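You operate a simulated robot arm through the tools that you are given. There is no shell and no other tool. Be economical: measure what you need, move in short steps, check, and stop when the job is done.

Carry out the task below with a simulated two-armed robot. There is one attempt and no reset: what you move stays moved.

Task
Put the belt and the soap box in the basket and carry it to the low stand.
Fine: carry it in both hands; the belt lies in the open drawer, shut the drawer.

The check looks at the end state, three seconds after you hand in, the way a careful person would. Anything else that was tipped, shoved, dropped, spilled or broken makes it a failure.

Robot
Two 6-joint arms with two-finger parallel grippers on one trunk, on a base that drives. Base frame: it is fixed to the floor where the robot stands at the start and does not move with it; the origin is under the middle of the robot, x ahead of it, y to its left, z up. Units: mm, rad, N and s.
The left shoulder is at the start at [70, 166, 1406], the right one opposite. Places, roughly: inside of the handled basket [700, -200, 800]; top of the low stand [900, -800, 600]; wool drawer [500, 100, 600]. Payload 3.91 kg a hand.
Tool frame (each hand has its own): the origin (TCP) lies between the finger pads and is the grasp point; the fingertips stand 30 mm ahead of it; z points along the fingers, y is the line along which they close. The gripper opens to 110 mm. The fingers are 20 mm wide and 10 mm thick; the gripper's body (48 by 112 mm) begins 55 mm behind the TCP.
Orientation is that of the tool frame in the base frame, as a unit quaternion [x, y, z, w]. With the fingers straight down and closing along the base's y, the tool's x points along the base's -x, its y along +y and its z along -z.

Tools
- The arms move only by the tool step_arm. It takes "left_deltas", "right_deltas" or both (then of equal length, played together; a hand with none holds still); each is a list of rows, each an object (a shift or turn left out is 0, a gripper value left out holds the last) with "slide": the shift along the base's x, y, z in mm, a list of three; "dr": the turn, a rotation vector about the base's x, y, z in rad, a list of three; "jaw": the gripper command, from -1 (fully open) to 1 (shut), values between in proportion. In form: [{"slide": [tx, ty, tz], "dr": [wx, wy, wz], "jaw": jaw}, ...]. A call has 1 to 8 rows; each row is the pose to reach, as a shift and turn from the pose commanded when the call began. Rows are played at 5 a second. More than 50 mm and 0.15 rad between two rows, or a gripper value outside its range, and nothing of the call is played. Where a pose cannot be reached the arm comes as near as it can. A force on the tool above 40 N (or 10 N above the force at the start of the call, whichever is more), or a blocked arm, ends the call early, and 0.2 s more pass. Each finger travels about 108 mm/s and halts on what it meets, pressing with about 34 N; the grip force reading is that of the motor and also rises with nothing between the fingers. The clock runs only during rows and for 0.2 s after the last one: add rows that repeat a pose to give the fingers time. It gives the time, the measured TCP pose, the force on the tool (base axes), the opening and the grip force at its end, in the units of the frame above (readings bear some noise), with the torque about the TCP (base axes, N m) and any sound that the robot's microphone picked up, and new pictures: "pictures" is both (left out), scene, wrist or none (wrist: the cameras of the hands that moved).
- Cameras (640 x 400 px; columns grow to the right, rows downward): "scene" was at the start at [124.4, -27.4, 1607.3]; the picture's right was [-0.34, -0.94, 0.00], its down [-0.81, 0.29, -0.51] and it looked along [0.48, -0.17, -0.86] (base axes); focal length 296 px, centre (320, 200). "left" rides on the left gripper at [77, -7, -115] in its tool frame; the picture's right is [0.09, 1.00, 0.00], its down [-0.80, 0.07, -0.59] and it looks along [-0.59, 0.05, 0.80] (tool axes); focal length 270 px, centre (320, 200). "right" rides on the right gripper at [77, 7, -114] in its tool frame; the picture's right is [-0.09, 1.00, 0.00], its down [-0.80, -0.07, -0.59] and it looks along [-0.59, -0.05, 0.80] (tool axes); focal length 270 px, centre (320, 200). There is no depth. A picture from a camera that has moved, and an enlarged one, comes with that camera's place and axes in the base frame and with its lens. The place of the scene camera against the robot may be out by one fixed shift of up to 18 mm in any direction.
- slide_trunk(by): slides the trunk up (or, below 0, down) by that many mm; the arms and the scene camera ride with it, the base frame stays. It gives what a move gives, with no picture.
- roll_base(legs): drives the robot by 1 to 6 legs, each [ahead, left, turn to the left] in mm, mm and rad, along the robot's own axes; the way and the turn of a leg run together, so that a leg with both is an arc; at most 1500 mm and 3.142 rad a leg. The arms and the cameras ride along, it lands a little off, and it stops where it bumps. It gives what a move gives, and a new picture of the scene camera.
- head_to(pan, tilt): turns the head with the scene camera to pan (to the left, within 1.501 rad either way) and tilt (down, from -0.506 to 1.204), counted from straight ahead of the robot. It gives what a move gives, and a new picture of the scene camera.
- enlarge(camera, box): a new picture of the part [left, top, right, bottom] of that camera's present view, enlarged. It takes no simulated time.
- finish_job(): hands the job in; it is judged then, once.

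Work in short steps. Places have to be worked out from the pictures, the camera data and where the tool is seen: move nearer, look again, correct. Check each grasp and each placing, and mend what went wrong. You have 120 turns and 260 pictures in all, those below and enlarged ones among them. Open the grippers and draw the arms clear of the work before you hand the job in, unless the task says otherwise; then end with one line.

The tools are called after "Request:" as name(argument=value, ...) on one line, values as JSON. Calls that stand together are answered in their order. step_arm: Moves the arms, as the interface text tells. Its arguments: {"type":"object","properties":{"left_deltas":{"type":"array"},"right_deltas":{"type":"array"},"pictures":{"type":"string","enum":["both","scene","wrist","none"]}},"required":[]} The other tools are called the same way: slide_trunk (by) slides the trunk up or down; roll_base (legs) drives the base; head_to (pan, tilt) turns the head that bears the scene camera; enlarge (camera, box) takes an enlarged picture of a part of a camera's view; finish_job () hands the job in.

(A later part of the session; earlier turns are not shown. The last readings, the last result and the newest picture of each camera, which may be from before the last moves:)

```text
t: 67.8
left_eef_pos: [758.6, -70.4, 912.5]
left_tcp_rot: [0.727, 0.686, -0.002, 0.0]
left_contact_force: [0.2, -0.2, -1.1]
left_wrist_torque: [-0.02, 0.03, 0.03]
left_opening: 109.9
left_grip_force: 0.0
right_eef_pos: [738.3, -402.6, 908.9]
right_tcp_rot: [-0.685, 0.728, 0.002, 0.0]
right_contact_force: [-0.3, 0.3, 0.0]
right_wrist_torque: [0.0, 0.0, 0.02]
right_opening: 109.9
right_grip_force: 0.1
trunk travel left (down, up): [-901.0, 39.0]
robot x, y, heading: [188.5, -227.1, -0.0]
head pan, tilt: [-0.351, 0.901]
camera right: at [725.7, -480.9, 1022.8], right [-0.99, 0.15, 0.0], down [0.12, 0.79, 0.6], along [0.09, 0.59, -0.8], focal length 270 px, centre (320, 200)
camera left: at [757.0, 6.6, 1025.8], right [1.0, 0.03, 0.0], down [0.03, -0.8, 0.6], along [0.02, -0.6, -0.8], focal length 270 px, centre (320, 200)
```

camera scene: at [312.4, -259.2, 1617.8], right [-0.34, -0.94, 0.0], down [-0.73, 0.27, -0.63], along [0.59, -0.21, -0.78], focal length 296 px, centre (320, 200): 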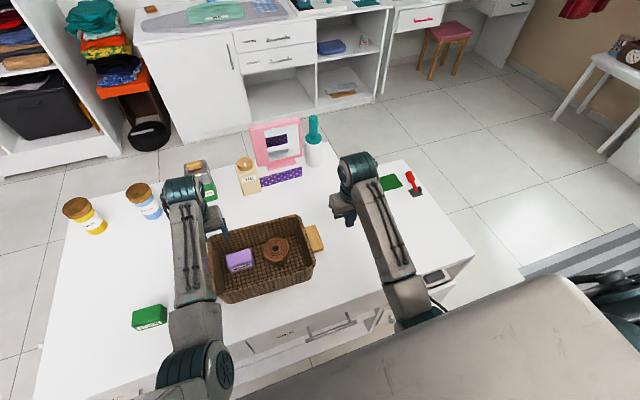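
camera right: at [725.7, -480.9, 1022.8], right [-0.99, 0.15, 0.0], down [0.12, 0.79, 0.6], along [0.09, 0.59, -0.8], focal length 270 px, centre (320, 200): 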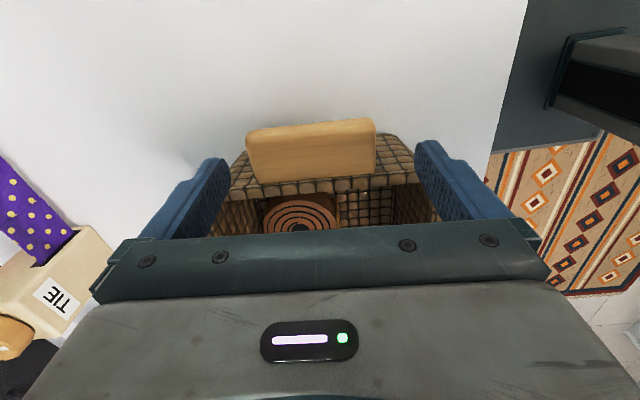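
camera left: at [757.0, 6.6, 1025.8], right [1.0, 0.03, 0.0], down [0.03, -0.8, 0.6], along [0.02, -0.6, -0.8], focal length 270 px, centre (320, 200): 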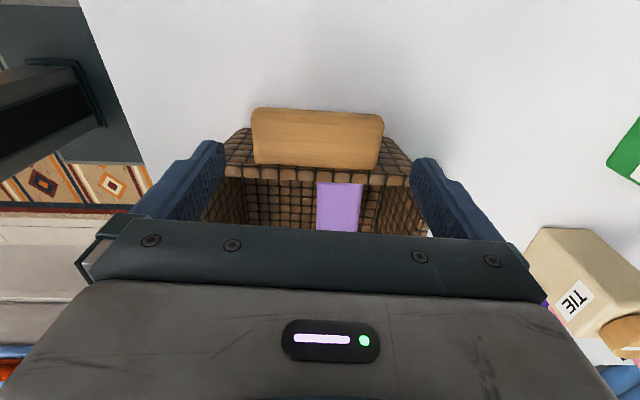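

Views confirm handles ≈90 mm wide; left centre (758,-73), right centre (745,-394). I lower both hands to straddle the handles at z≈846.

Request:
step_arm(left_deltas=[{"slide": [0, -1, -20]}, {"slide": [0, -1, -40]}, {"slide": [0, -1, -55]}, {"slide": [0, -1, -66]}, {"slide": [0, -1, -66]}], right_deltas=[{"slide": [6, 4, -15]}, {"slide": [6, 4, -35]}, {"slide": [6, 4, -50]}, {"slide": [6, 4, -63]}, {"slide": [6, 4, -63]}], pictures="wrist")

```text
t: 69.0
left_eef_pos: [759.7, -70.7, 844.4]
left_tcp_rot: [0.727, 0.687, -0.002, 0.001]
left_contact_force: [-0.4, -0.5, -0.1]
left_wrist_torque: [0.02, 0.0, -0.02]
left_opening: 110.2
left_grip_force: 0.1
right_eef_pos: [744.3, -398.0, 845.9]
right_tcp_rot: [-0.685, 0.728, 0.002, -0.001]
right_contact_force: [0.1, 0.6, 0.1]
right_wrist_torque: [0.02, 0.02, 0.0]
right_opening: 110.0
right_grip_force: 0.1
trunk travel left (down, up): [-901.0, 39.0]
robot x, y, heading: [188.6, -232.1, 0.002]
head pan, tilt: [-0.351, 0.901]
camera right: at [732.4, -476.8, 959.7], right [-0.99, 0.15, 0.0], down [0.12, 0.79, 0.6], along [0.09, 0.59, -0.8], focal length 270 px, centre (320, 200)
camera left: at [757.7, 6.2, 958.7], right [1.0, 0.03, 0.0], down [0.03, -0.8, 0.6], along [0.02, -0.6, -0.8], focal length 270 px, centre (320, 200)
```

right: 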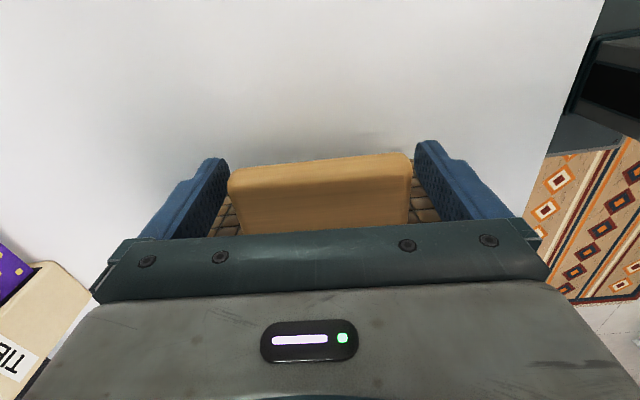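
left: 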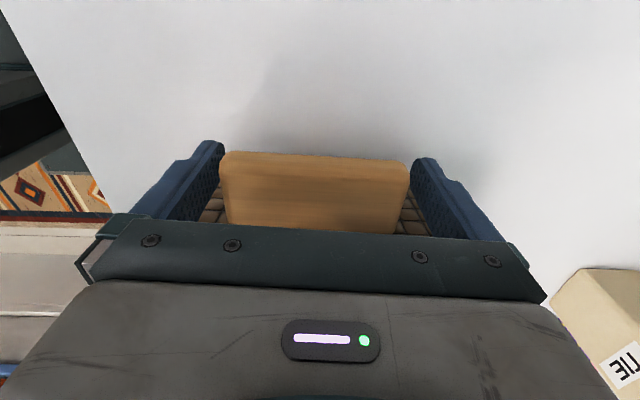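

Both handles sit between the fingers. I go 6 mm lower and close both hands together.

Request:
step_arm(left_deltas=[{"slide": [0, 0, -6], "jaw": -1}, {"slide": [0, 0, -6], "jaw": -0.6}, {"slide": [0, 0, -6], "jaw": 0}, {"slide": [0, 0, -6], "jaw": 1}, {"slide": [0, 0, -6], "jaw": 1}, {"slide": [0, 0, -6], "jaw": 1}], right_deltas=[{"slide": [0, 0, -6], "jaw": -1}, {"slide": [0, 0, -6], "jaw": -0.6}, {"slide": [0, 0, -6], "jaw": 0}, {"slide": [0, 0, -6], "jaw": 1}, {"slide": [0, 0, -6], "jaw": 1}, {"slide": [0, 0, -6], "jaw": 1}], pictures="wrist")

```text
t: 70.4
left_eef_pos: [759.2, -72.4, 839.1]
left_tcp_rot: [0.727, 0.686, -0.003, 0.001]
left_contact_force: [1.7, 0.5, -0.5]
left_wrist_torque: [0.06, 0.51, 0.36]
left_opening: 89.6
left_grip_force: 33.5
right_eef_pos: [745.3, -399.0, 840.6]
right_tcp_rot: [-0.685, 0.728, 0.002, -0.001]
right_contact_force: [-1.9, -0.5, 1.1]
right_wrist_torque: [0.0, -0.4, 0.43]
right_opening: 89.8
right_grip_force: 33.7
trunk travel left (down, up): [-901.0, 39.0]
robot x, y, heading: [187.3, -227.5, 0.005]
head pan, tilt: [-0.351, 0.901]
camera right: at [732.0, -476.1, 953.7], right [-0.99, 0.15, 0.0], down [0.12, 0.79, 0.6], along [0.09, 0.59, -0.8], focal length 270 px, centre (320, 200)
camera left: at [757.8, 5.5, 953.3], right [1.0, 0.03, 0.0], down [0.03, -0.8, 0.6], along [0.02, -0.6, -0.8], focal length 270 px, centre (320, 200)
```

right: 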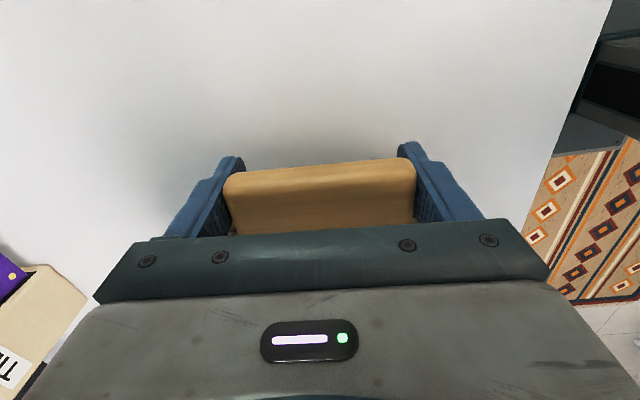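
left: 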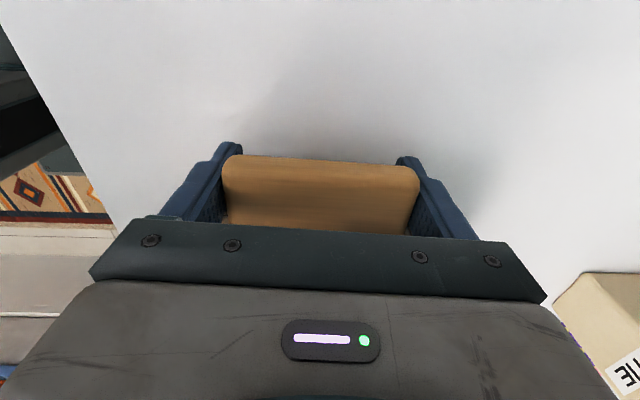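

Both hands hold the handles (≈89.7 mm). I lift slowly together and check.

Request:
step_arm(left_deltas=[{"slide": [0, 0, 8]}, {"slide": [0, 0, 16]}, {"slide": [0, 0, 24]}, {"slide": [0, 0, 32]}, {"slide": [0, 0, 40]}, {"slide": [0, 0, 40]}], right_deltas=[{"slide": [0, 0, 8]}, {"slide": [0, 0, 16]}, {"slide": [0, 0, 24]}, {"slide": [0, 0, 32]}, {"slide": [0, 0, 40]}, {"slide": [0, 0, 40]}], pictures="both")

```text
t: 71.8
left_eef_pos: [759.9, -71.3, 877.9]
left_tcp_rot: [0.727, 0.687, -0.003, 0.0]
left_contact_force: [-0.3, -11.1, -5.6]
left_wrist_torque: [0.7, 0.38, 0.0]
left_opening: 89.9
left_grip_force: 34.7
right_eef_pos: [744.5, -398.6, 878.8]
right_tcp_rot: [-0.685, 0.728, 0.002, 0.001]
right_contact_force: [0.2, 10.7, -0.6]
right_wrist_torque: [0.24, -0.39, 0.04]
right_opening: 89.8
right_grip_force: 34.6
trunk travel left (down, up): [-901.0, 39.0]
robot x, y, heading: [187.6, -233.4, 0.002]
head pan, tilt: [-0.351, 0.901]
camera scene: at [322.3, -259.2, 1616.9], right [-0.34, -0.94, 0.0], down [-0.74, 0.27, -0.62], along [0.58, -0.21, -0.78], focal length 296 px, centre (320, 200)
camera right: at [731.8, -476.2, 992.5], right [-0.99, 0.15, 0.0], down [0.12, 0.79, 0.6], along [0.09, 0.59, -0.8], focal length 270 px, centre (320, 200)
camera left: at [758.5, 5.9, 992.6], right [1.0, 0.03, 0.0], down [0.03, -0.8, 0.6], along [0.02, -0.6, -0.8], focal length 270 px, centre (320, 200)
```

scene: 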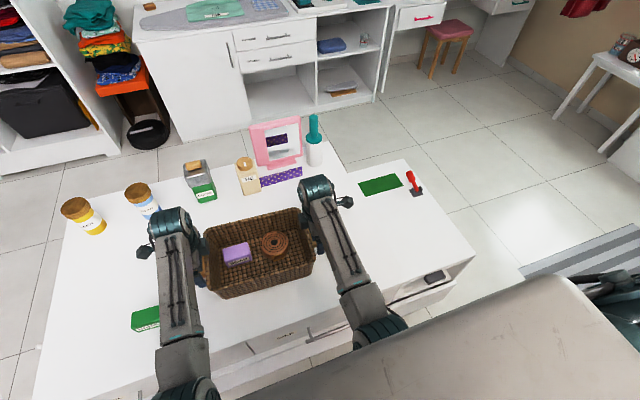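
right: 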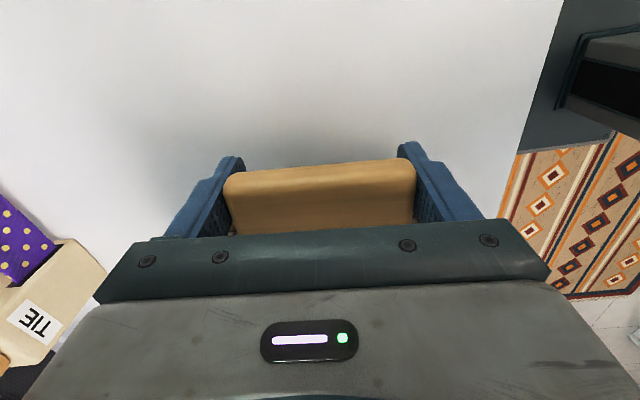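
left: 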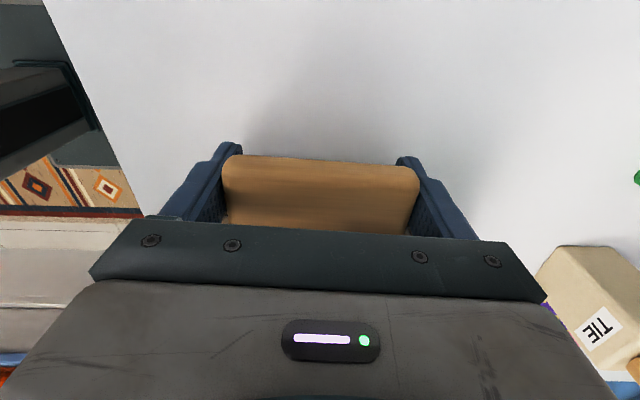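

The basket hangs level between the hands (≈6 N). I raise the trunk 30 mm for clearance, back away from the table, and look right for the route to the stand's right side.

Request:
slide_trunk(by=32)

Request:
roll_base(legs=[[-420, 0, 0]])

Request:
head_to(pan=-1.1, tilt=0.6)

```text
t: 72.5
left_eef_pos: [759.7, -70.7, 910.1]
left_tcp_rot: [0.727, 0.686, -0.003, 0.0]
left_contact_force: [-0.8, -16.3, -5.9]
left_wrist_torque: [0.63, 0.35, 0.08]
left_opening: 89.8
left_grip_force: 33.6
right_eef_pos: [743.9, -398.4, 910.6]
right_tcp_rot: [-0.685, 0.729, 0.002, -0.001]
right_contact_force: [0.0, 17.3, -1.0]
right_wrist_torque: [0.28, -0.36, 0.14]
right_opening: 89.5
right_grip_force: 33.3
trunk travel left (down, up): [-933.0, 7.0]
robot x, y, heading: [187.6, -228.7, 0.002]
head pan, tilt: [-0.351, 0.901]
```

```text
t: 75.1
left_eef_pos: [343.7, -70.1, 909.7]
left_tcp_rot: [0.724, 0.69, -0.003, 0.0]
left_contact_force: [1.1, -27.4, -1.4]
left_wrist_torque: [0.06, 0.04, 0.33]
left_opening: 89.3
left_grip_force: 34.1
right_eef_pos: [329.3, -398.2, 908.3]
right_tcp_rot: [-0.688, 0.725, 0.003, -0.001]
right_contact_force: [-2.1, 26.4, -2.9]
right_wrist_torque: [-0.27, 0.01, 0.52]
right_opening: 89.4
right_grip_force: 33.8
trunk travel left (down, up): [-933.0, 7.0]
robot x, y, heading: [-226.4, -228.0, 0.009]
head pan, tilt: [-0.351, 0.901]
camera scene: at [-92.4, -261.2, 1648.7], right [-0.33, -0.94, 0.0], down [-0.74, 0.26, -0.62], along [0.58, -0.21, -0.78], focal length 296 px, centre (320, 200)
```

scene: 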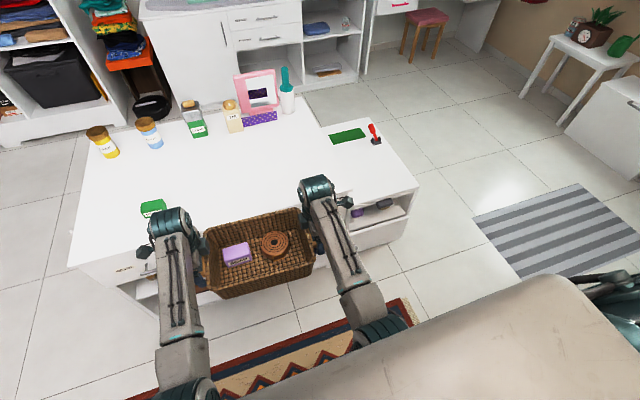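

```text
t: 76.2
left_eef_pos: [342.5, -71.2, 911.2]
left_tcp_rot: [0.724, 0.69, -0.003, 0.001]
left_contact_force: [0.5, 0.3, -3.7]
left_wrist_torque: [0.03, 0.11, 0.13]
left_opening: 89.2
left_grip_force: 33.7
right_eef_pos: [327.8, -398.2, 910.5]
right_tcp_rot: [-0.688, 0.726, 0.003, -0.001]
right_contact_force: [-1.1, -0.8, -2.6]
right_wrist_torque: [0.08, -0.09, 0.26]
right_opening: 89.8
right_grip_force: 33.8
trunk travel left (down, up): [-933.0, 7.0]
robot x, y, heading: [-228.5, -232.1, 0.011]
head pan, tilt: [-1.1, 0.6]
camera scene: at [-124.0, -314.3, 1673.6], right [-0.89, -0.46, 0.0], down [-0.26, 0.5, -0.82], along [0.38, -0.73, -0.57], focal length 296 px, centre (320, 200)
```

scene: 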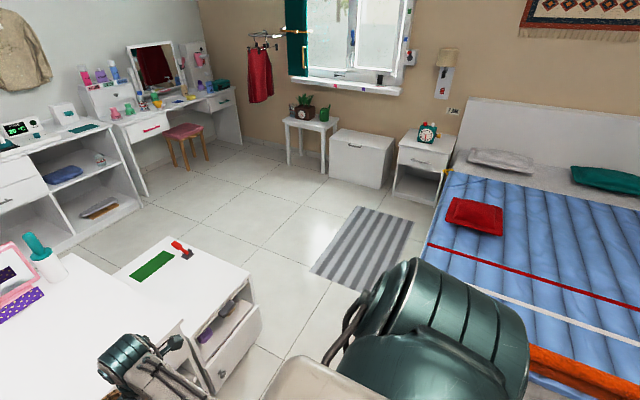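

Route planned: the bed is at x<-90, y<-1230 and the floor between is free. Keeping the basket high, I drive in legs around the stand's front right corner, checking after the first legs.

Request:
roll_base(legs=[[300, -518, 0]])

```text
t: 79.5
left_eef_pos: [649.9, -567.9, 910.5]
left_tcp_rot: [0.722, 0.692, -0.003, 0.002]
left_contact_force: [2.3, -0.1, -2.9]
left_wrist_torque: [-0.06, 0.06, 0.34]
left_opening: 89.4
left_grip_force: 33.7
right_eef_pos: [639.8, -895.7, 911.6]
right_tcp_rot: [-0.69, 0.724, 0.002, 0.0]
right_contact_force: [-2.6, -0.2, -3.3]
right_wrist_torque: [-0.06, -0.05, 0.55]
right_opening: 89.5
right_grip_force: 34.1
trunk travel left (down, up): [-933.0, 7.0]
robot x, y, heading: [85.0, -733.6, 0.014]
head pan, tilt: [-1.1, 0.6]
camera scene: at [185.0, -815.1, 1673.8], right [-0.88, -0.47, 0.0], down [-0.27, 0.5, -0.83], along [0.39, -0.73, -0.56], focal length 296 px, centre (320, 200)
```

scene: 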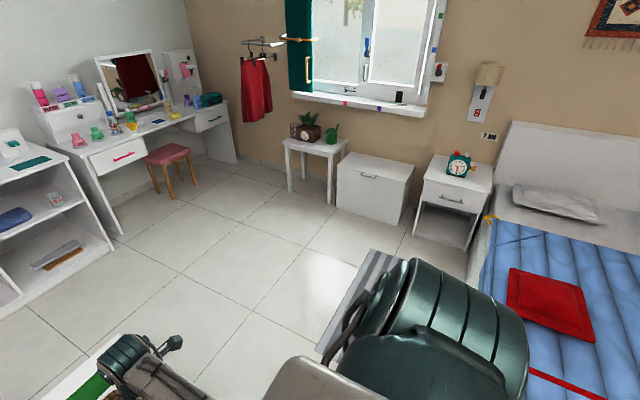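

Position (85,-734), basket steady. I continue to about (330,-1400).

Request:
roll_base(legs=[[195, -500, 0], [40, -165, 0]])

Request:
head_to(pan=0.3, tilt=0.8)

```text
t: 81.3
left_eef_pos: [743.8, -762.7, 910.4]
left_tcp_rot: [0.742, 0.67, -0.002, 0.001]
left_contact_force: [0.7, -0.5, -2.7]
left_wrist_torque: [0.05, 0.32, 0.21]
left_opening: 89.6
left_grip_force: 34.3
right_eef_pos: [712.8, -1089.4, 912.1]
right_tcp_rot: [-0.669, 0.743, 0.002, 0.0]
right_contact_force: [-0.1, -1.2, -2.3]
right_wrist_torque: [-0.09, -0.26, -0.01]
right_opening: 89.8
right_grip_force: 33.9
trunk travel left (down, up): [-933.0, 7.0]
robot x, y, heading: [167.4, -891.0, -0.042]
head pan, tilt: [-1.1, 0.6]
stopped in leg 1: the robot was blocked; the commanded pose is now the measured one
camera scene: at [264.6, -981.7, 1673.8], right [-0.91, -0.42, 0.0], down [-0.23, 0.51, -0.82], along [0.34, -0.75, -0.57], focal length 296 px, centre (320, 200)
```

scene: 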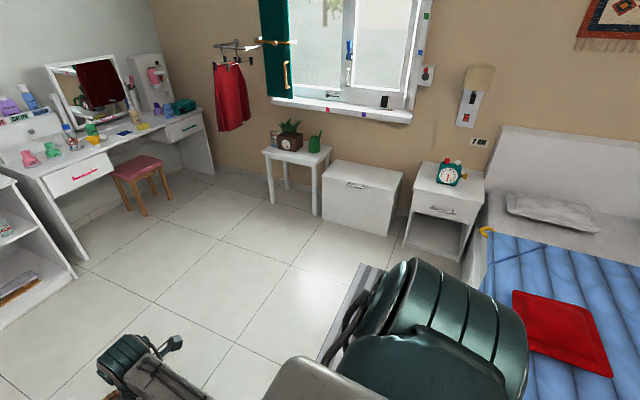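

```text
t: 82.8
left_eef_pos: [746.5, -762.7, 910.8]
left_tcp_rot: [0.742, 0.67, -0.002, 0.002]
left_contact_force: [1.7, 0.0, -3.0]
left_wrist_torque: [0.1, 0.1, 0.14]
left_opening: 89.6
left_grip_force: 34.1
right_eef_pos: [714.0, -1087.9, 911.1]
right_tcp_rot: [-0.668, 0.744, 0.003, -0.001]
right_contact_force: [-1.3, 0.2, -1.5]
right_wrist_torque: [0.07, -0.07, 0.4]
right_opening: 89.6
right_grip_force: 33.8
trunk travel left (down, up): [-933.0, 7.0]
robot x, y, heading: [168.8, -892.2, -0.044]
head pan, tilt: [0.3, 0.799]
camera scene: at [309.1, -880.1, 1656.8], right [0.25, -0.97, 0.0], down [-0.69, -0.18, -0.7], along [0.67, 0.18, -0.72], focal length 296 px, centre (320, 200)
```

scene: 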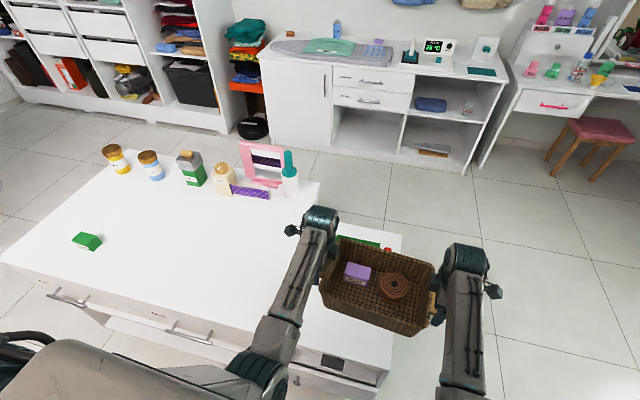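

The base bumped at (168,-892). I look down to the right and ahead to find what it touched.

Request:
head_to(pan=-1.5, tilt=1.0)

Request:
head_to(pan=-0.6, tilt=1.2)

```text
t: 84.6
left_eef_pos: [745.9, -761.1, 909.8]
left_tcp_rot: [0.742, 0.67, -0.002, 0.001]
left_contact_force: [3.6, 0.9, -2.4]
left_wrist_torque: [0.05, 0.13, 0.27]
left_opening: 89.4
left_grip_force: 33.7
right_eef_pos: [714.3, -1088.7, 909.3]
right_tcp_rot: [-0.668, 0.744, 0.003, 0.0]
right_contact_force: [-2.6, 0.0, -2.6]
right_wrist_torque: [0.08, -0.1, 0.61]
right_opening: 89.6
right_grip_force: 34.0
trunk travel left (down, up): [-933.0, 7.0]
robot x, y, heading: [172.0, -894.0, -0.044]
head pan, tilt: [-1.499, 1.0]
camera scene: at [232.8, -970.2, 1641.7], right [-1.0, -0.03, 0.0], down [-0.03, 0.84, -0.54], along [0.02, -0.54, -0.84], focal length 296 px, centre (320, 200)
```

scene: 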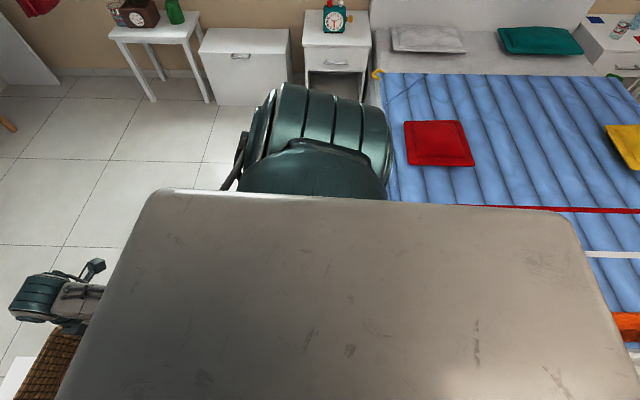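

```text
t: 85.8
left_eef_pos: [746.8, -763.5, 911.4]
left_tcp_rot: [0.743, 0.669, -0.002, 0.001]
left_contact_force: [2.0, 0.2, -2.7]
left_wrist_torque: [-0.02, 0.06, 0.38]
left_opening: 89.7
left_grip_force: 33.4
right_eef_pos: [714.2, -1088.2, 910.2]
right_tcp_rot: [-0.669, 0.743, 0.003, 0.0]
right_contact_force: [-2.5, -0.8, -2.6]
right_wrist_torque: [-0.1, -0.03, 0.48]
right_opening: 89.7
right_grip_force: 34.1
trunk travel left (down, up): [-933.0, 7.0]
robot x, y, heading: [167.9, -897.8, -0.041]
head pan, tilt: [-0.6, 1.201]
camera scene: at [275.4, -934.2, 1629.1], right [-0.6, -0.8, 0.0], down [-0.75, 0.56, -0.36], along [0.29, -0.22, -0.93], focal length 296 px, centre (320, 200)
```

scene: 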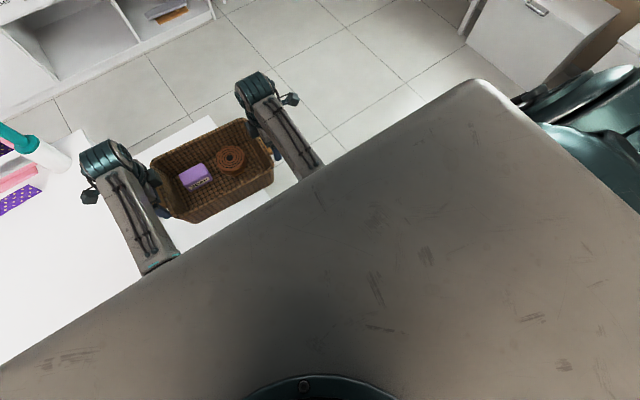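

The base most likely touched the bed's foot corner at its rear right. The base is narrower sideways (~600 mm), so I retreat to about (100,-740), turn left to face +y there, and then pass through the gap at x≈268.

Request:
roll_base(legs=[[-75, 155, 0]])

Request:
roll_base(legs=[[0, 0, 0.8]])

```text
t: 87.3
left_eef_pos: [677.2, -610.2, 910.7]
left_tcp_rot: [0.743, 0.669, -0.002, 0.0]
left_contact_force: [3.2, -0.3, -3.1]
left_wrist_torque: [0.06, 0.02, 0.4]
left_opening: 89.7
left_grip_force: 33.8
right_eef_pos: [645.6, -937.1, 909.6]
right_tcp_rot: [-0.668, 0.744, 0.004, 0.0]
right_contact_force: [-3.3, -0.7, -2.9]
right_wrist_torque: [0.07, 0.06, 0.58]
right_opening: 89.5
right_grip_force: 34.3
trunk travel left (down, up): [-933.0, 7.0]
robot x, y, heading: [98.8, -739.8, -0.043]
head pan, tilt: [-0.6, 1.201]
camera scene: at [207.2, -784.1, 1628.9], right [-0.6, -0.8, 0.0], down [-0.75, 0.56, -0.36], along [0.29, -0.22, -0.93], focal length 296 px, centre (320, 200)
```

scene: 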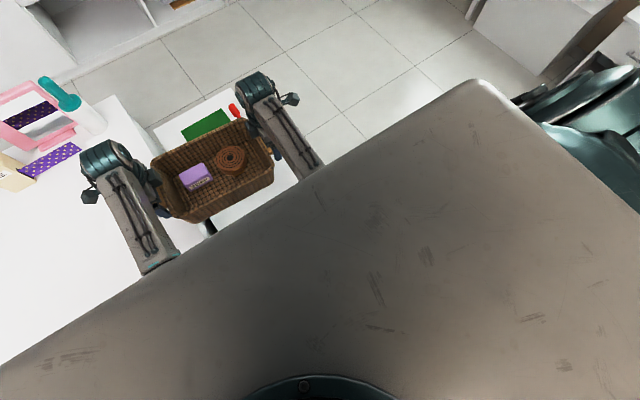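

```text
t: 89.8
left_eef_pos: [403.7, -232.9, 910.5]
left_tcp_rot: [0.42, 0.908, -0.001, 0.002]
left_contact_force: [1.4, 2.3, -3.7]
left_wrist_torque: [0.04, 0.1, 0.14]
left_opening: 89.5
left_grip_force: 33.9
right_eef_pos: [617.3, -480.8, 909.6]
right_tcp_rot: [0.906, -0.423, -0.002, 0.001]
right_contact_force: [-1.1, -1.4, -1.6]
right_wrist_torque: [0.09, 0.11, 0.49]
right_opening: 89.7
right_grip_force: 34.2
trunk travel left (down, up): [-933.0, 7.0]
robot x, y, heading: [100.6, -736.6, 0.762]
head pan, tilt: [-0.6, 1.201]
camera scene: at [202.1, -700.3, 1629.1], right [0.16, -0.99, 0.0], down [-0.92, -0.15, -0.36], along [0.36, 0.06, -0.93], focal length 296 px, centre (320, 200)
```

scene: 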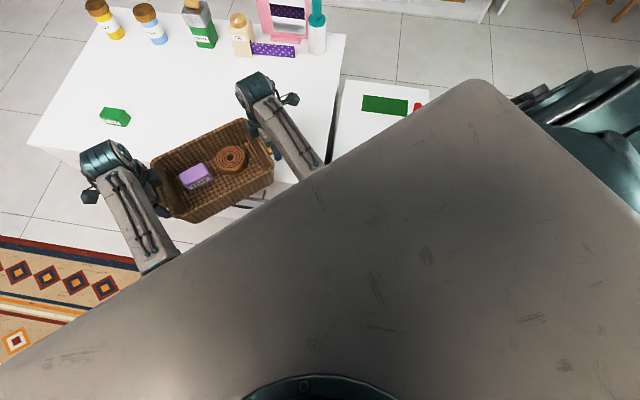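

Turning works without contact. I complete the turn to face +y.

Request:
roll_base(legs=[[0, 0, 0.809]])

Request:
head_to(pan=-1.45, tilt=0.75)

```text
t: 92.3
left_eef_pos: [-48.7, -167.1, 910.5]
left_tcp_rot: [0.037, 0.999, -0.001, 0.003]
left_contact_force: [-1.1, 2.0, -3.8]
left_wrist_torque: [-0.07, 0.12, 0.15]
left_opening: 89.8
left_grip_force: 34.1
right_eef_pos: [278.1, -187.8, 910.7]
right_tcp_rot: [0.999, -0.039, -0.001, 0.002]
right_contact_force: [-0.2, -2.1, -1.6]
right_wrist_torque: [0.02, 0.11, 0.52]
right_opening: 89.6
right_grip_force: 34.4
trunk travel left (down, up): [-933.0, 7.0]
robot x, y, heading: [99.5, -742.3, 1.556]
head pan, tilt: [-0.6, 1.201]
camera scene: at [143.0, -647.5, 1629.1], right [0.82, -0.58, 0.0], down [-0.54, -0.76, -0.36], along [0.21, 0.3, -0.93], focal length 296 px, centre (320, 200)
```

scene: 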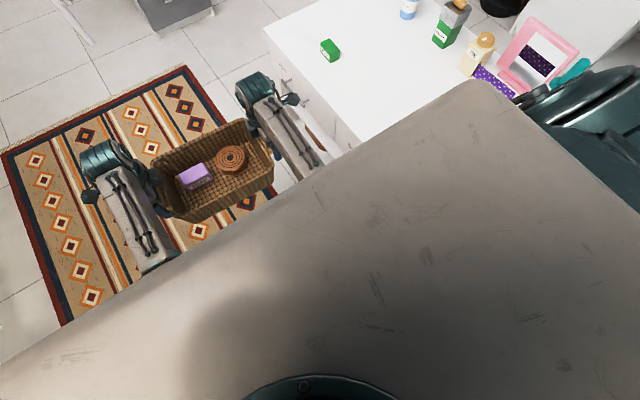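

```text
t: 93.5
left_eef_pos: [-49.2, -164.9, 910.4]
left_tcp_rot: [0.036, 0.999, -0.001, 0.003]
left_contact_force: [0.8, 1.5, -3.2]
left_wrist_torque: [-0.13, 0.09, 0.12]
left_opening: 89.6
left_grip_force: 33.8
right_eef_pos: [278.6, -188.4, 910.3]
right_tcp_rot: [0.999, -0.038, -0.001, 0.002]
right_contact_force: [0.4, -1.1, -1.8]
right_wrist_torque: [0.06, 0.09, 0.21]
right_opening: 89.6
right_grip_force: 34.2
trunk travel left (down, up): [-933.0, 7.0]
robot x, y, heading: [102.0, -737.7, 1.553]
head pan, tilt: [-1.45, 0.75]
camera scene: at [192.8, -684.2, 1660.8], right [0.11, -0.99, 0.0], down [-0.68, -0.07, -0.73], along [0.73, 0.08, -0.68], focal length 296 px, centre (320, 200)
```

scene: 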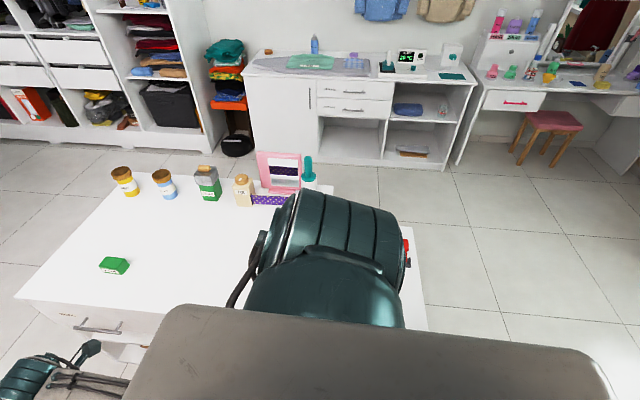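

Facing +y at (102,-738). I go stepwise: to about (225,-840), then (258,-960), watching for bumps.

Request:
roll_base(legs=[[0, 0, 0.016], [-100, -123, 0], [-120, -35, 0]])

```text
t: 96.1
left_eef_pos: [98.2, -390.7, 910.7]
left_tcp_rot: [0.03, 1.0, -0.001, 0.002]
left_contact_force: [0.3, 2.3, -2.5]
left_wrist_torque: [-0.15, 0.06, 0.26]
left_opening: 89.5
left_grip_force: 33.5
right_eef_pos: [424.0, -408.0, 910.4]
right_tcp_rot: [0.999, -0.031, -0.002, 0.003]
right_contact_force: [0.3, -2.9, -1.7]
right_wrist_torque: [0.1, -0.03, 0.42]
right_opening: 89.7
right_grip_force: 33.6
trunk travel left (down, up): [-933.0, 7.0]
robot x, y, heading: [258.5, -964.9, 1.574]
head pan, tilt: [-1.45, 0.75]
camera scene: at [347.3, -903.8, 1660.7], right [0.12, -0.99, 0.0], down [-0.68, -0.08, -0.73], along [0.73, 0.09, -0.68], focal length 296 px, centre (320, 200)
```

scene: 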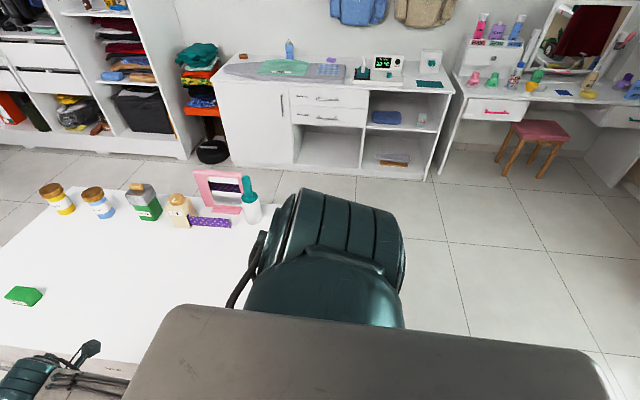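

No bump at (258,-965). I drive straight back (−y) to y≈-1400 with two checks in sequence.

Request:
roll_base(legs=[[-140, -5, 0], [-300, 0, 0]])

```text
t: 99.0
left_eef_pos: [101.7, -826.8, 909.9]
left_tcp_rot: [0.027, 1.0, -0.001, 0.003]
left_contact_force: [-0.7, 1.9, -4.1]
left_wrist_torque: [-0.11, 0.08, 0.2]
left_opening: 89.6
left_grip_force: 34.1
right_eef_pos: [429.9, -843.9, 909.9]
right_tcp_rot: [1.0, -0.03, -0.001, 0.004]
right_contact_force: [1.0, -2.2, -1.6]
right_wrist_torque: [0.07, 0.07, 0.45]
right_opening: 90.0
right_grip_force: 34.1
trunk travel left (down, up): [-933.0, 7.0]
robot x, y, heading: [259.8, -1402.1, 1.576]
head pan, tilt: [-1.45, 0.75]
camera scene: at [352.8, -1339.4, 1660.7], right [0.12, -0.99, 0.0], down [-0.68, -0.09, -0.73], along [0.73, 0.09, -0.68], focal length 296 px, centre (320, 200)
```

scene: 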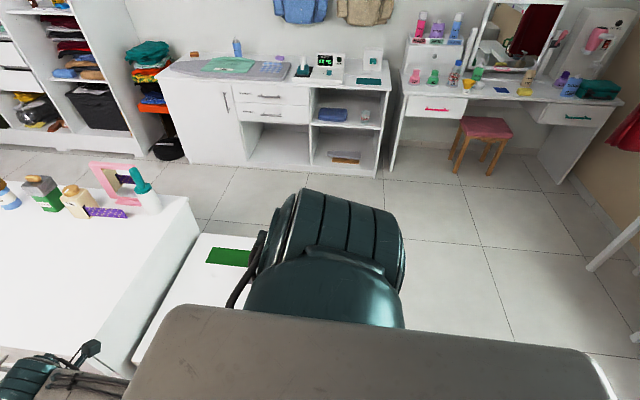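

Passed the gap. Now I strafe right to x≈690, staying at y≈-1430, then look at the stand ahead.

Request:
roll_base(legs=[[-30, -250, 0], [0, -180, 0]])

Request:
head_to(pan=-0.35, tilt=0.95)

```text
t: 102.0
left_eef_pos: [535.4, -859.3, 910.5]
left_tcp_rot: [0.03, 1.0, 0.0, 0.005]
left_contact_force: [-1.7, 1.4, -2.4]
left_wrist_torque: [-0.17, -0.07, 0.07]
left_opening: 89.4
left_grip_force: 33.5
right_eef_pos: [861.2, -875.3, 909.6]
right_tcp_rot: [0.999, -0.032, 0.0, 0.003]
right_contact_force: [1.2, -1.0, -2.2]
right_wrist_torque: [0.14, -0.08, 0.37]
right_opening: 89.6
right_grip_force: 34.2
trunk travel left (down, up): [-933.0, 7.0]
robot x, y, heading: [693.1, -1428.6, 1.573]
head pan, tilt: [-1.45, 0.75]
camera scene: at [781.6, -1372.6, 1661.1], right [0.12, -0.99, 0.0], down [-0.67, -0.08, -0.73], along [0.73, 0.09, -0.68], focal length 296 px, centre (320, 200)
```

scene: 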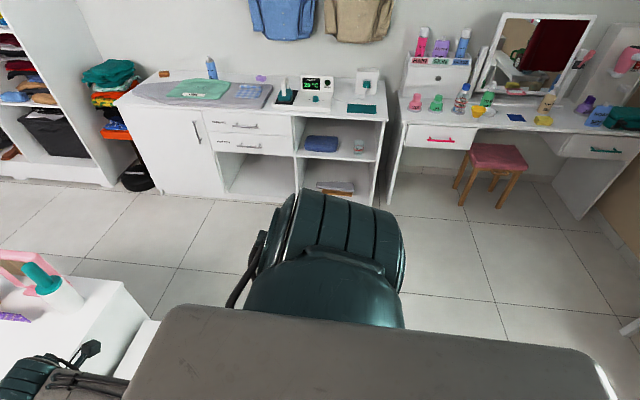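

```text
t: 103.3
left_eef_pos: [538.4, -857.3, 911.6]
left_tcp_rot: [0.03, 1.0, 0.0, 0.003]
left_contact_force: [-0.2, 1.4, -3.2]
left_wrist_torque: [-0.14, 0.01, 0.02]
left_opening: 89.5
left_grip_force: 34.2
right_eef_pos: [864.6, -875.2, 910.5]
right_tcp_rot: [0.999, -0.032, -0.002, 0.003]
right_contact_force: [1.3, -0.2, -2.3]
right_wrist_torque: [0.11, 0.07, 0.19]
right_opening: 89.7
right_grip_force: 34.0
trunk travel left (down, up): [-933.0, 7.0]
robot x, y, heading: [691.9, -1430.4, 1.57]
head pan, tilt: [-0.351, 0.949]
camera scene: at [729.6, -1314.4, 1645.3], right [0.94, -0.34, 0.0], down [-0.28, -0.76, -0.58], along [0.2, 0.55, -0.81], focal length 296 px, centre (320, 200)
```

scene: 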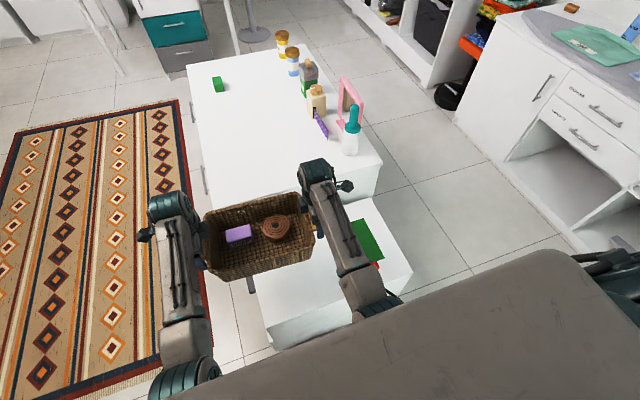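

Good view of the stand. For accurate stand edges I take wrist pictures (no motion).

Request:
step_arm(left_deltas=[{"slide": [0, 0, 0]}], right_deltas=[{"slide": [0, 0, 0]}], pictures="wrist")

```text
t: 103.7
left_eef_pos: [537.6, -857.9, 910.9]
left_tcp_rot: [0.03, 1.0, 0.0, 0.003]
left_contact_force: [-0.7, 0.7, -3.4]
left_wrist_torque: [-0.14, 0.04, 0.07]
left_opening: 89.6
left_grip_force: 34.0
right_eef_pos: [865.0, -875.7, 910.1]
right_tcp_rot: [0.999, -0.033, -0.001, 0.003]
right_contact_force: [0.3, -1.3, -1.3]
right_wrist_torque: [0.08, 0.08, 0.3]
right_opening: 89.9
right_grip_force: 34.2
trunk travel left (down, up): [-933.0, 7.0]
robot x, y, heading: [692.4, -1429.1, 1.567]
head pan, tilt: [-0.351, 0.949]
camera right: at [940.5, -888.1, 1024.0], right [-0.15, -0.99, 0.01], down [-0.79, 0.12, 0.6], along [-0.59, 0.09, -0.8], focal length 270 px, centre (320, 200)
camera left: at [460.6, -860.2, 1025.0], right [-0.03, 1.0, 0.0], down [0.8, 0.02, 0.6], along [0.6, 0.02, -0.8], focal length 270 px, centre (320, 200)
```

right: 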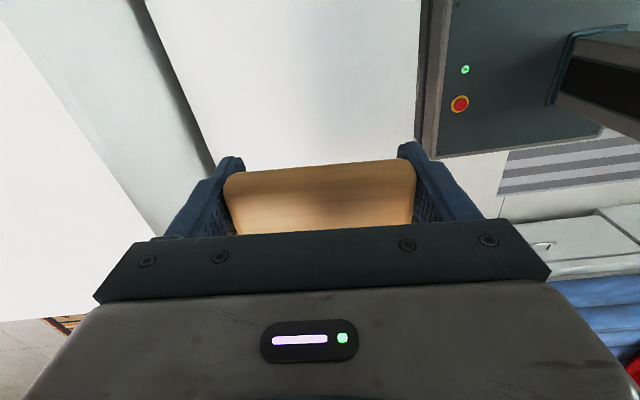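
left: 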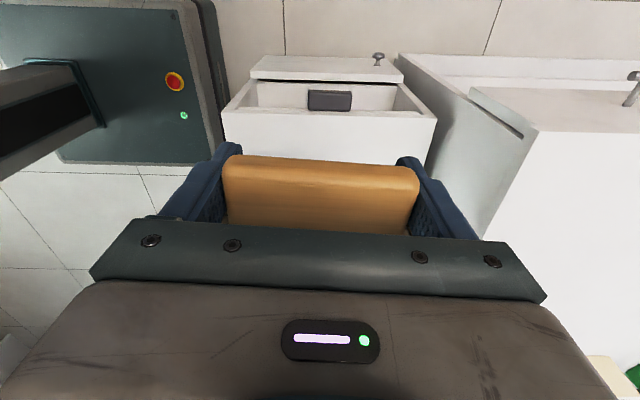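

Precise now: stand top spans y≈-1022…-661, front edge x≈615 (z≈588), and table side at y≈-636. I aim for basket centre (774,-800): straighten the yaw, strafe right 101 and go ahead 67 mm.

Request:
roll_base(legs=[[0, 0, 0.054], [0, -101, 0], [67, 0, 0]])

Request:
step_arm(left_deltas=[{"slide": [0, 0, 0]}], right_deltas=[{"slide": [0, 0, 0]}], pictures="wrist")

```text
t: 105.9
left_eef_pos: [604.5, -801.6, 914.3]
left_tcp_rot: [0.005, 1.0, 0.003, 0.003]
left_contact_force: [-0.6, 1.3, -3.1]
left_wrist_torque: [-0.14, -0.05, 0.21]
left_opening: 89.7
left_grip_force: 33.7
right_eef_pos: [932.0, -803.5, 913.8]
right_tcp_rot: [1.0, -0.006, -0.002, 0.0]
right_contact_force: [0.7, -2.8, -2.9]
right_wrist_torque: [0.16, -0.02, 0.41]
right_opening: 89.5
right_grip_force: 34.0
trunk travel left (down, up): [-933.0, 7.0]
robot x, y, heading: [789.6, -1360.4, 1.624]
head pan, tilt: [-0.351, 0.949]
camera scene: at [818.4, -1252.9, 1646.2], right [0.96, -0.29, 0.0], down [-0.24, -0.77, -0.59], along [0.17, 0.56, -0.81], focal length 296 px, centre (320, 200)
```

scene: 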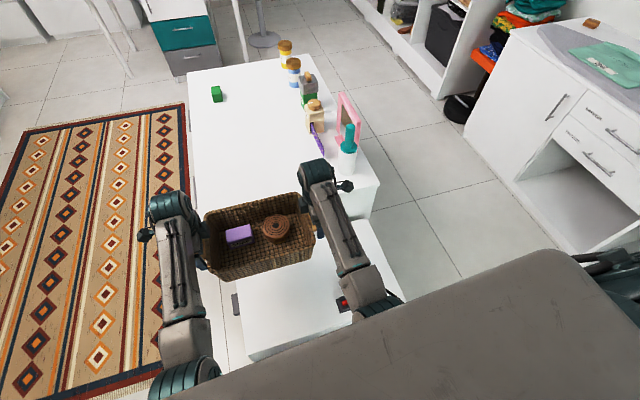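

```text
t: 106.3
left_eef_pos: [605.5, -796.1, 910.2]
left_tcp_rot: [0.004, 1.0, -0.001, 0.003]
left_contact_force: [-0.5, -0.4, -2.7]
left_wrist_torque: [-0.21, -0.01, 0.14]
left_opening: 89.6
left_grip_force: 33.6
right_eef_pos: [931.7, -797.1, 908.8]
right_tcp_rot: [1.0, -0.007, -0.002, 0.004]
right_contact_force: [0.0, -0.5, -2.2]
right_wrist_torque: [0.22, -0.09, 0.02]
right_opening: 89.8
right_grip_force: 33.8
trunk travel left (down, up): [-933.0, 7.0]
robot x, y, heading: [791.3, -1359.5, 1.626]
head pan, tilt: [-0.351, 0.949]
camera right: at [1009.2, -805.6, 1023.6], right [-0.1, -0.99, 0.01], down [-0.8, 0.08, 0.6], along [-0.59, 0.05, -0.8], focal length 270 px, centre (320, 200)
camera left: at [528.5, -802.7, 1024.7], right [-0.08, 1.0, 0.0], down [0.8, 0.06, 0.6], along [0.6, 0.05, -0.8], focal length 270 px, centre (320, 200)
```

right: 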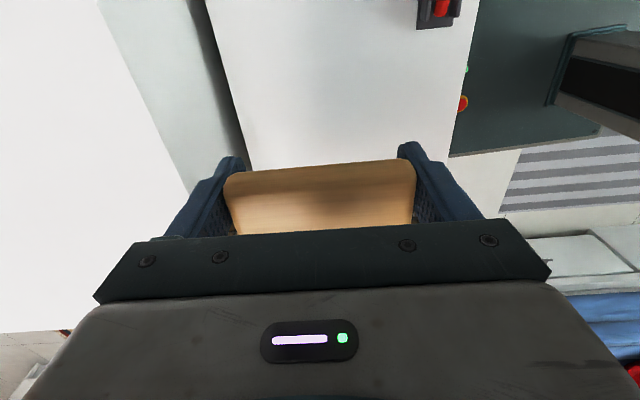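
left: 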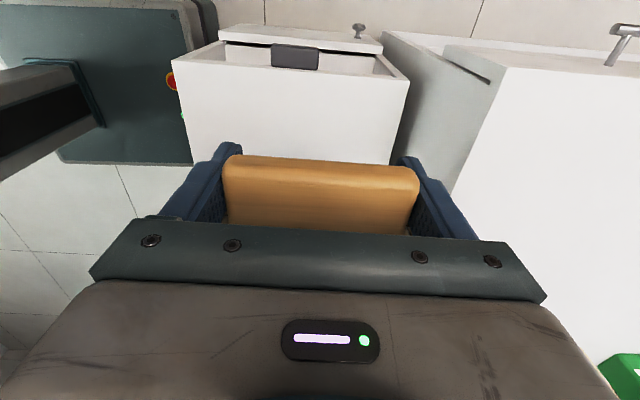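

The basket is square to the stand; the cradle is at ≈(985,-958), clear. I lower the trunk 130 mm and look again to pin down the stand's height.

Request:
slide_trunk(by=-130)

Request:
step_arm(left_deltas=[{"slide": [0, 0, 0]}], right_deltas=[{"slide": [0, 0, 0]}], pictures="both")

```text
t: 107.9
left_eef_pos: [606.1, -796.0, 781.2]
left_tcp_rot: [0.004, 1.0, -0.001, 0.003]
left_contact_force: [-0.6, 2.0, -2.3]
left_wrist_torque: [-0.12, 0.13, 0.06]
left_opening: 89.7
left_grip_force: 34.0
right_eef_pos: [933.3, -798.1, 780.4]
right_tcp_rot: [1.0, -0.006, -0.002, 0.003]
right_contact_force: [0.7, -0.7, -1.8]
right_wrist_torque: [0.07, 0.05, 0.33]
right_opening: 89.5
right_grip_force: 33.9
trunk travel left (down, up): [-803.0, 137.0]
robot x, y, heading: [791.2, -1359.8, 1.619]
head pan, tilt: [-0.351, 0.949]
```

```text
t: 108.3
left_eef_pos: [605.7, -795.9, 781.0]
left_tcp_rot: [0.004, 1.0, 0.0, 0.002]
left_contact_force: [-0.5, 1.9, -3.6]
left_wrist_torque: [-0.06, 0.08, 0.11]
left_opening: 89.4
left_grip_force: 34.5
right_eef_pos: [932.5, -797.7, 780.9]
right_tcp_rot: [1.0, -0.007, -0.002, 0.003]
right_contact_force: [0.0, -2.1, -2.7]
right_wrist_torque: [0.07, 0.1, 0.38]
right_opening: 89.6
right_grip_force: 34.5
trunk travel left (down, up): [-803.0, 137.0]
robot x, y, heading: [787.7, -1362.8, 1.62]
head pan, tilt: [-0.351, 0.949]
camera scene: at [820.0, -1242.7, 1515.3], right [0.96, -0.29, 0.0], down [-0.24, -0.78, -0.58], along [0.17, 0.56, -0.81], focal length 296 px, centre (320, 200)
camera right: at [1009.3, -805.7, 893.6], right [-0.1, -0.99, 0.01], down [-0.8, 0.08, 0.6], along [-0.59, 0.05, -0.8], focal length 270 px, centre (320, 200)
camera left: at [528.6, -802.8, 894.8], right [-0.08, 1.0, 0.0], down [0.8, 0.06, 0.6], along [0.6, 0.05, -0.8], focal length 270 px, centre (320, 200)
```

scene: 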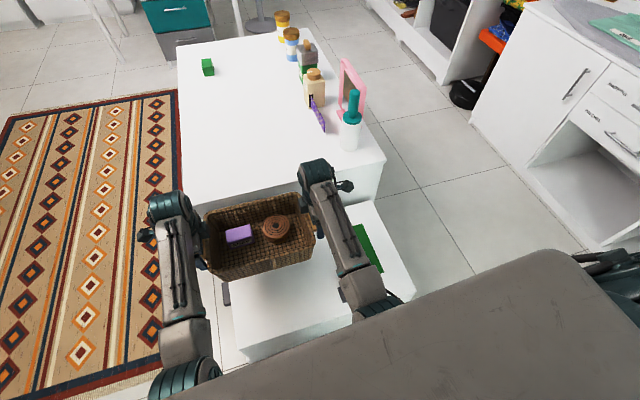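
right: 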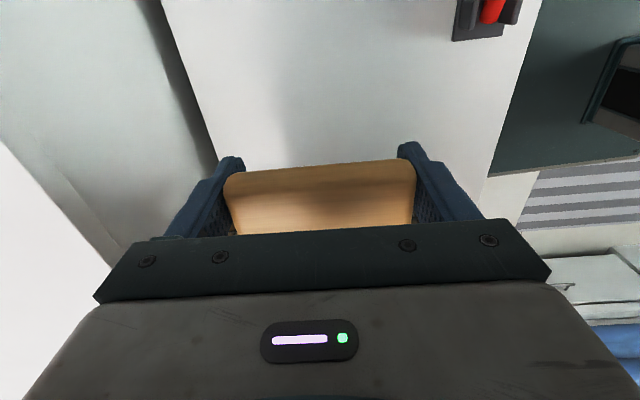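
left: 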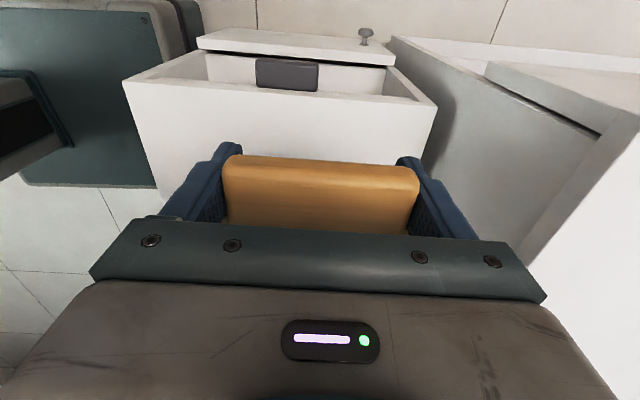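

Stand top z≈565, front edge x≈622. I shift 18 mm further onto the stand, then lower the trunk by 95 mm.

Request:
roll_base(legs=[[0, -18, 0]])

Request:
slide_trunk(by=-95)

Request:
step_arm(left_deltas=[{"slide": [0, 0, 0]}], right_deltas=[{"slide": [0, 0, 0]}], pictures="both")

```text
t: 109.0
left_eef_pos: [620.8, -795.0, 781.4]
left_tcp_rot: [0.003, 1.0, -0.001, 0.005]
left_contact_force: [-1.1, 0.6, -2.8]
left_wrist_torque: [-0.17, -0.07, 0.11]
left_opening: 89.5
left_grip_force: 34.0
right_eef_pos: [947.3, -796.7, 780.2]
right_tcp_rot: [1.0, -0.006, -0.001, 0.004]
right_contact_force: [0.5, -2.0, -2.0]
right_wrist_torque: [0.13, -0.07, 0.37]
right_opening: 89.6
right_grip_force: 33.9
trunk travel left (down, up): [-803.0, 137.0]
robot x, y, heading: [808.1, -1358.2, 1.619]
head pan, tilt: [-0.351, 0.949]
camera scene: at [833.1, -1242.2, 1515.4], right [0.96, -0.29, 0.0], down [-0.24, -0.78, -0.58], along [0.17, 0.56, -0.81], focal length 296 px, centre (320, 200)
```

scene: 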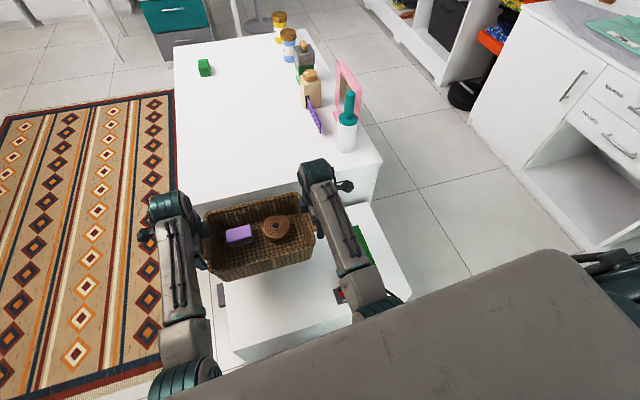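

```text
t: 110.3
left_eef_pos: [623.0, -795.5, 686.9]
left_tcp_rot: [0.004, 1.0, -0.001, 0.003]
left_contact_force: [0.3, 1.7, -2.3]
left_wrist_torque: [-0.13, 0.03, 0.09]
left_opening: 89.8
left_grip_force: 33.8
right_eef_pos: [950.9, -796.2, 684.5]
right_tcp_rot: [1.0, -0.006, -0.002, 0.003]
right_contact_force: [0.4, 0.4, -2.4]
right_wrist_torque: [0.12, 0.03, 0.22]
right_opening: 89.6
right_grip_force: 34.1
trunk travel left (down, up): [-708.0, 232.0]
robot x, y, heading: [812.5, -1357.0, 1.623]
head pan, tilt: [-0.351, 0.949]
```

```text
t: 110.7
left_eef_pos: [623.0, -795.4, 685.5]
left_tcp_rot: [0.005, 1.0, -0.001, 0.003]
left_contact_force: [-0.2, 1.3, -3.5]
left_wrist_torque: [-0.11, 0.05, 0.06]
left_opening: 89.7
left_grip_force: 33.7
right_eef_pos: [950.9, -797.9, 684.9]
right_tcp_rot: [1.0, -0.004, -0.001, 0.004]
right_contact_force: [1.1, -0.7, -2.9]
right_wrist_torque: [0.01, 0.06, 0.28]
right_opening: 89.6
right_grip_force: 34.2
trunk travel left (down, up): [-708.0, 232.0]
robot x, y, heading: [811.5, -1358.9, 1.618]
head pan, tilt: [-0.351, 0.949]
camera scene: at [838.1, -1241.8, 1420.3], right [0.96, -0.29, 0.0], down [-0.24, -0.78, -0.58], along [0.17, 0.56, -0.81], focal length 296 px, centre (320, 200)
camera right: at [1026.9, -804.8, 798.5], right [-0.1, -0.99, 0.01], down [-0.8, 0.08, 0.6], along [-0.59, 0.05, -0.8], focal length 270 px, centre (320, 200)
camera left: at [546.2, -802.0, 799.9], right [-0.08, 1.0, 0.0], down [0.8, 0.07, 0.6], along [0.6, 0.05, -0.8], focal length 270 px, centre (320, 200)
```

scene: 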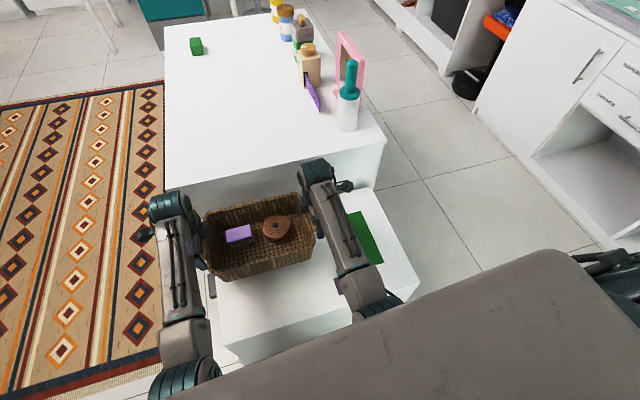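
right: 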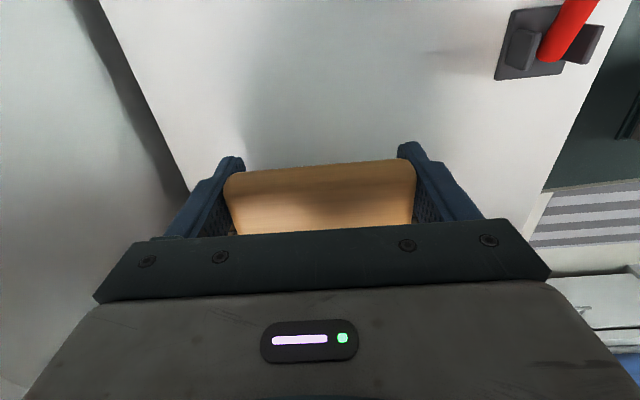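
left: 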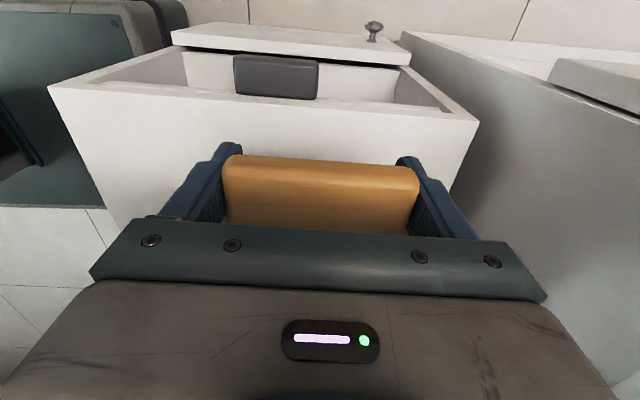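

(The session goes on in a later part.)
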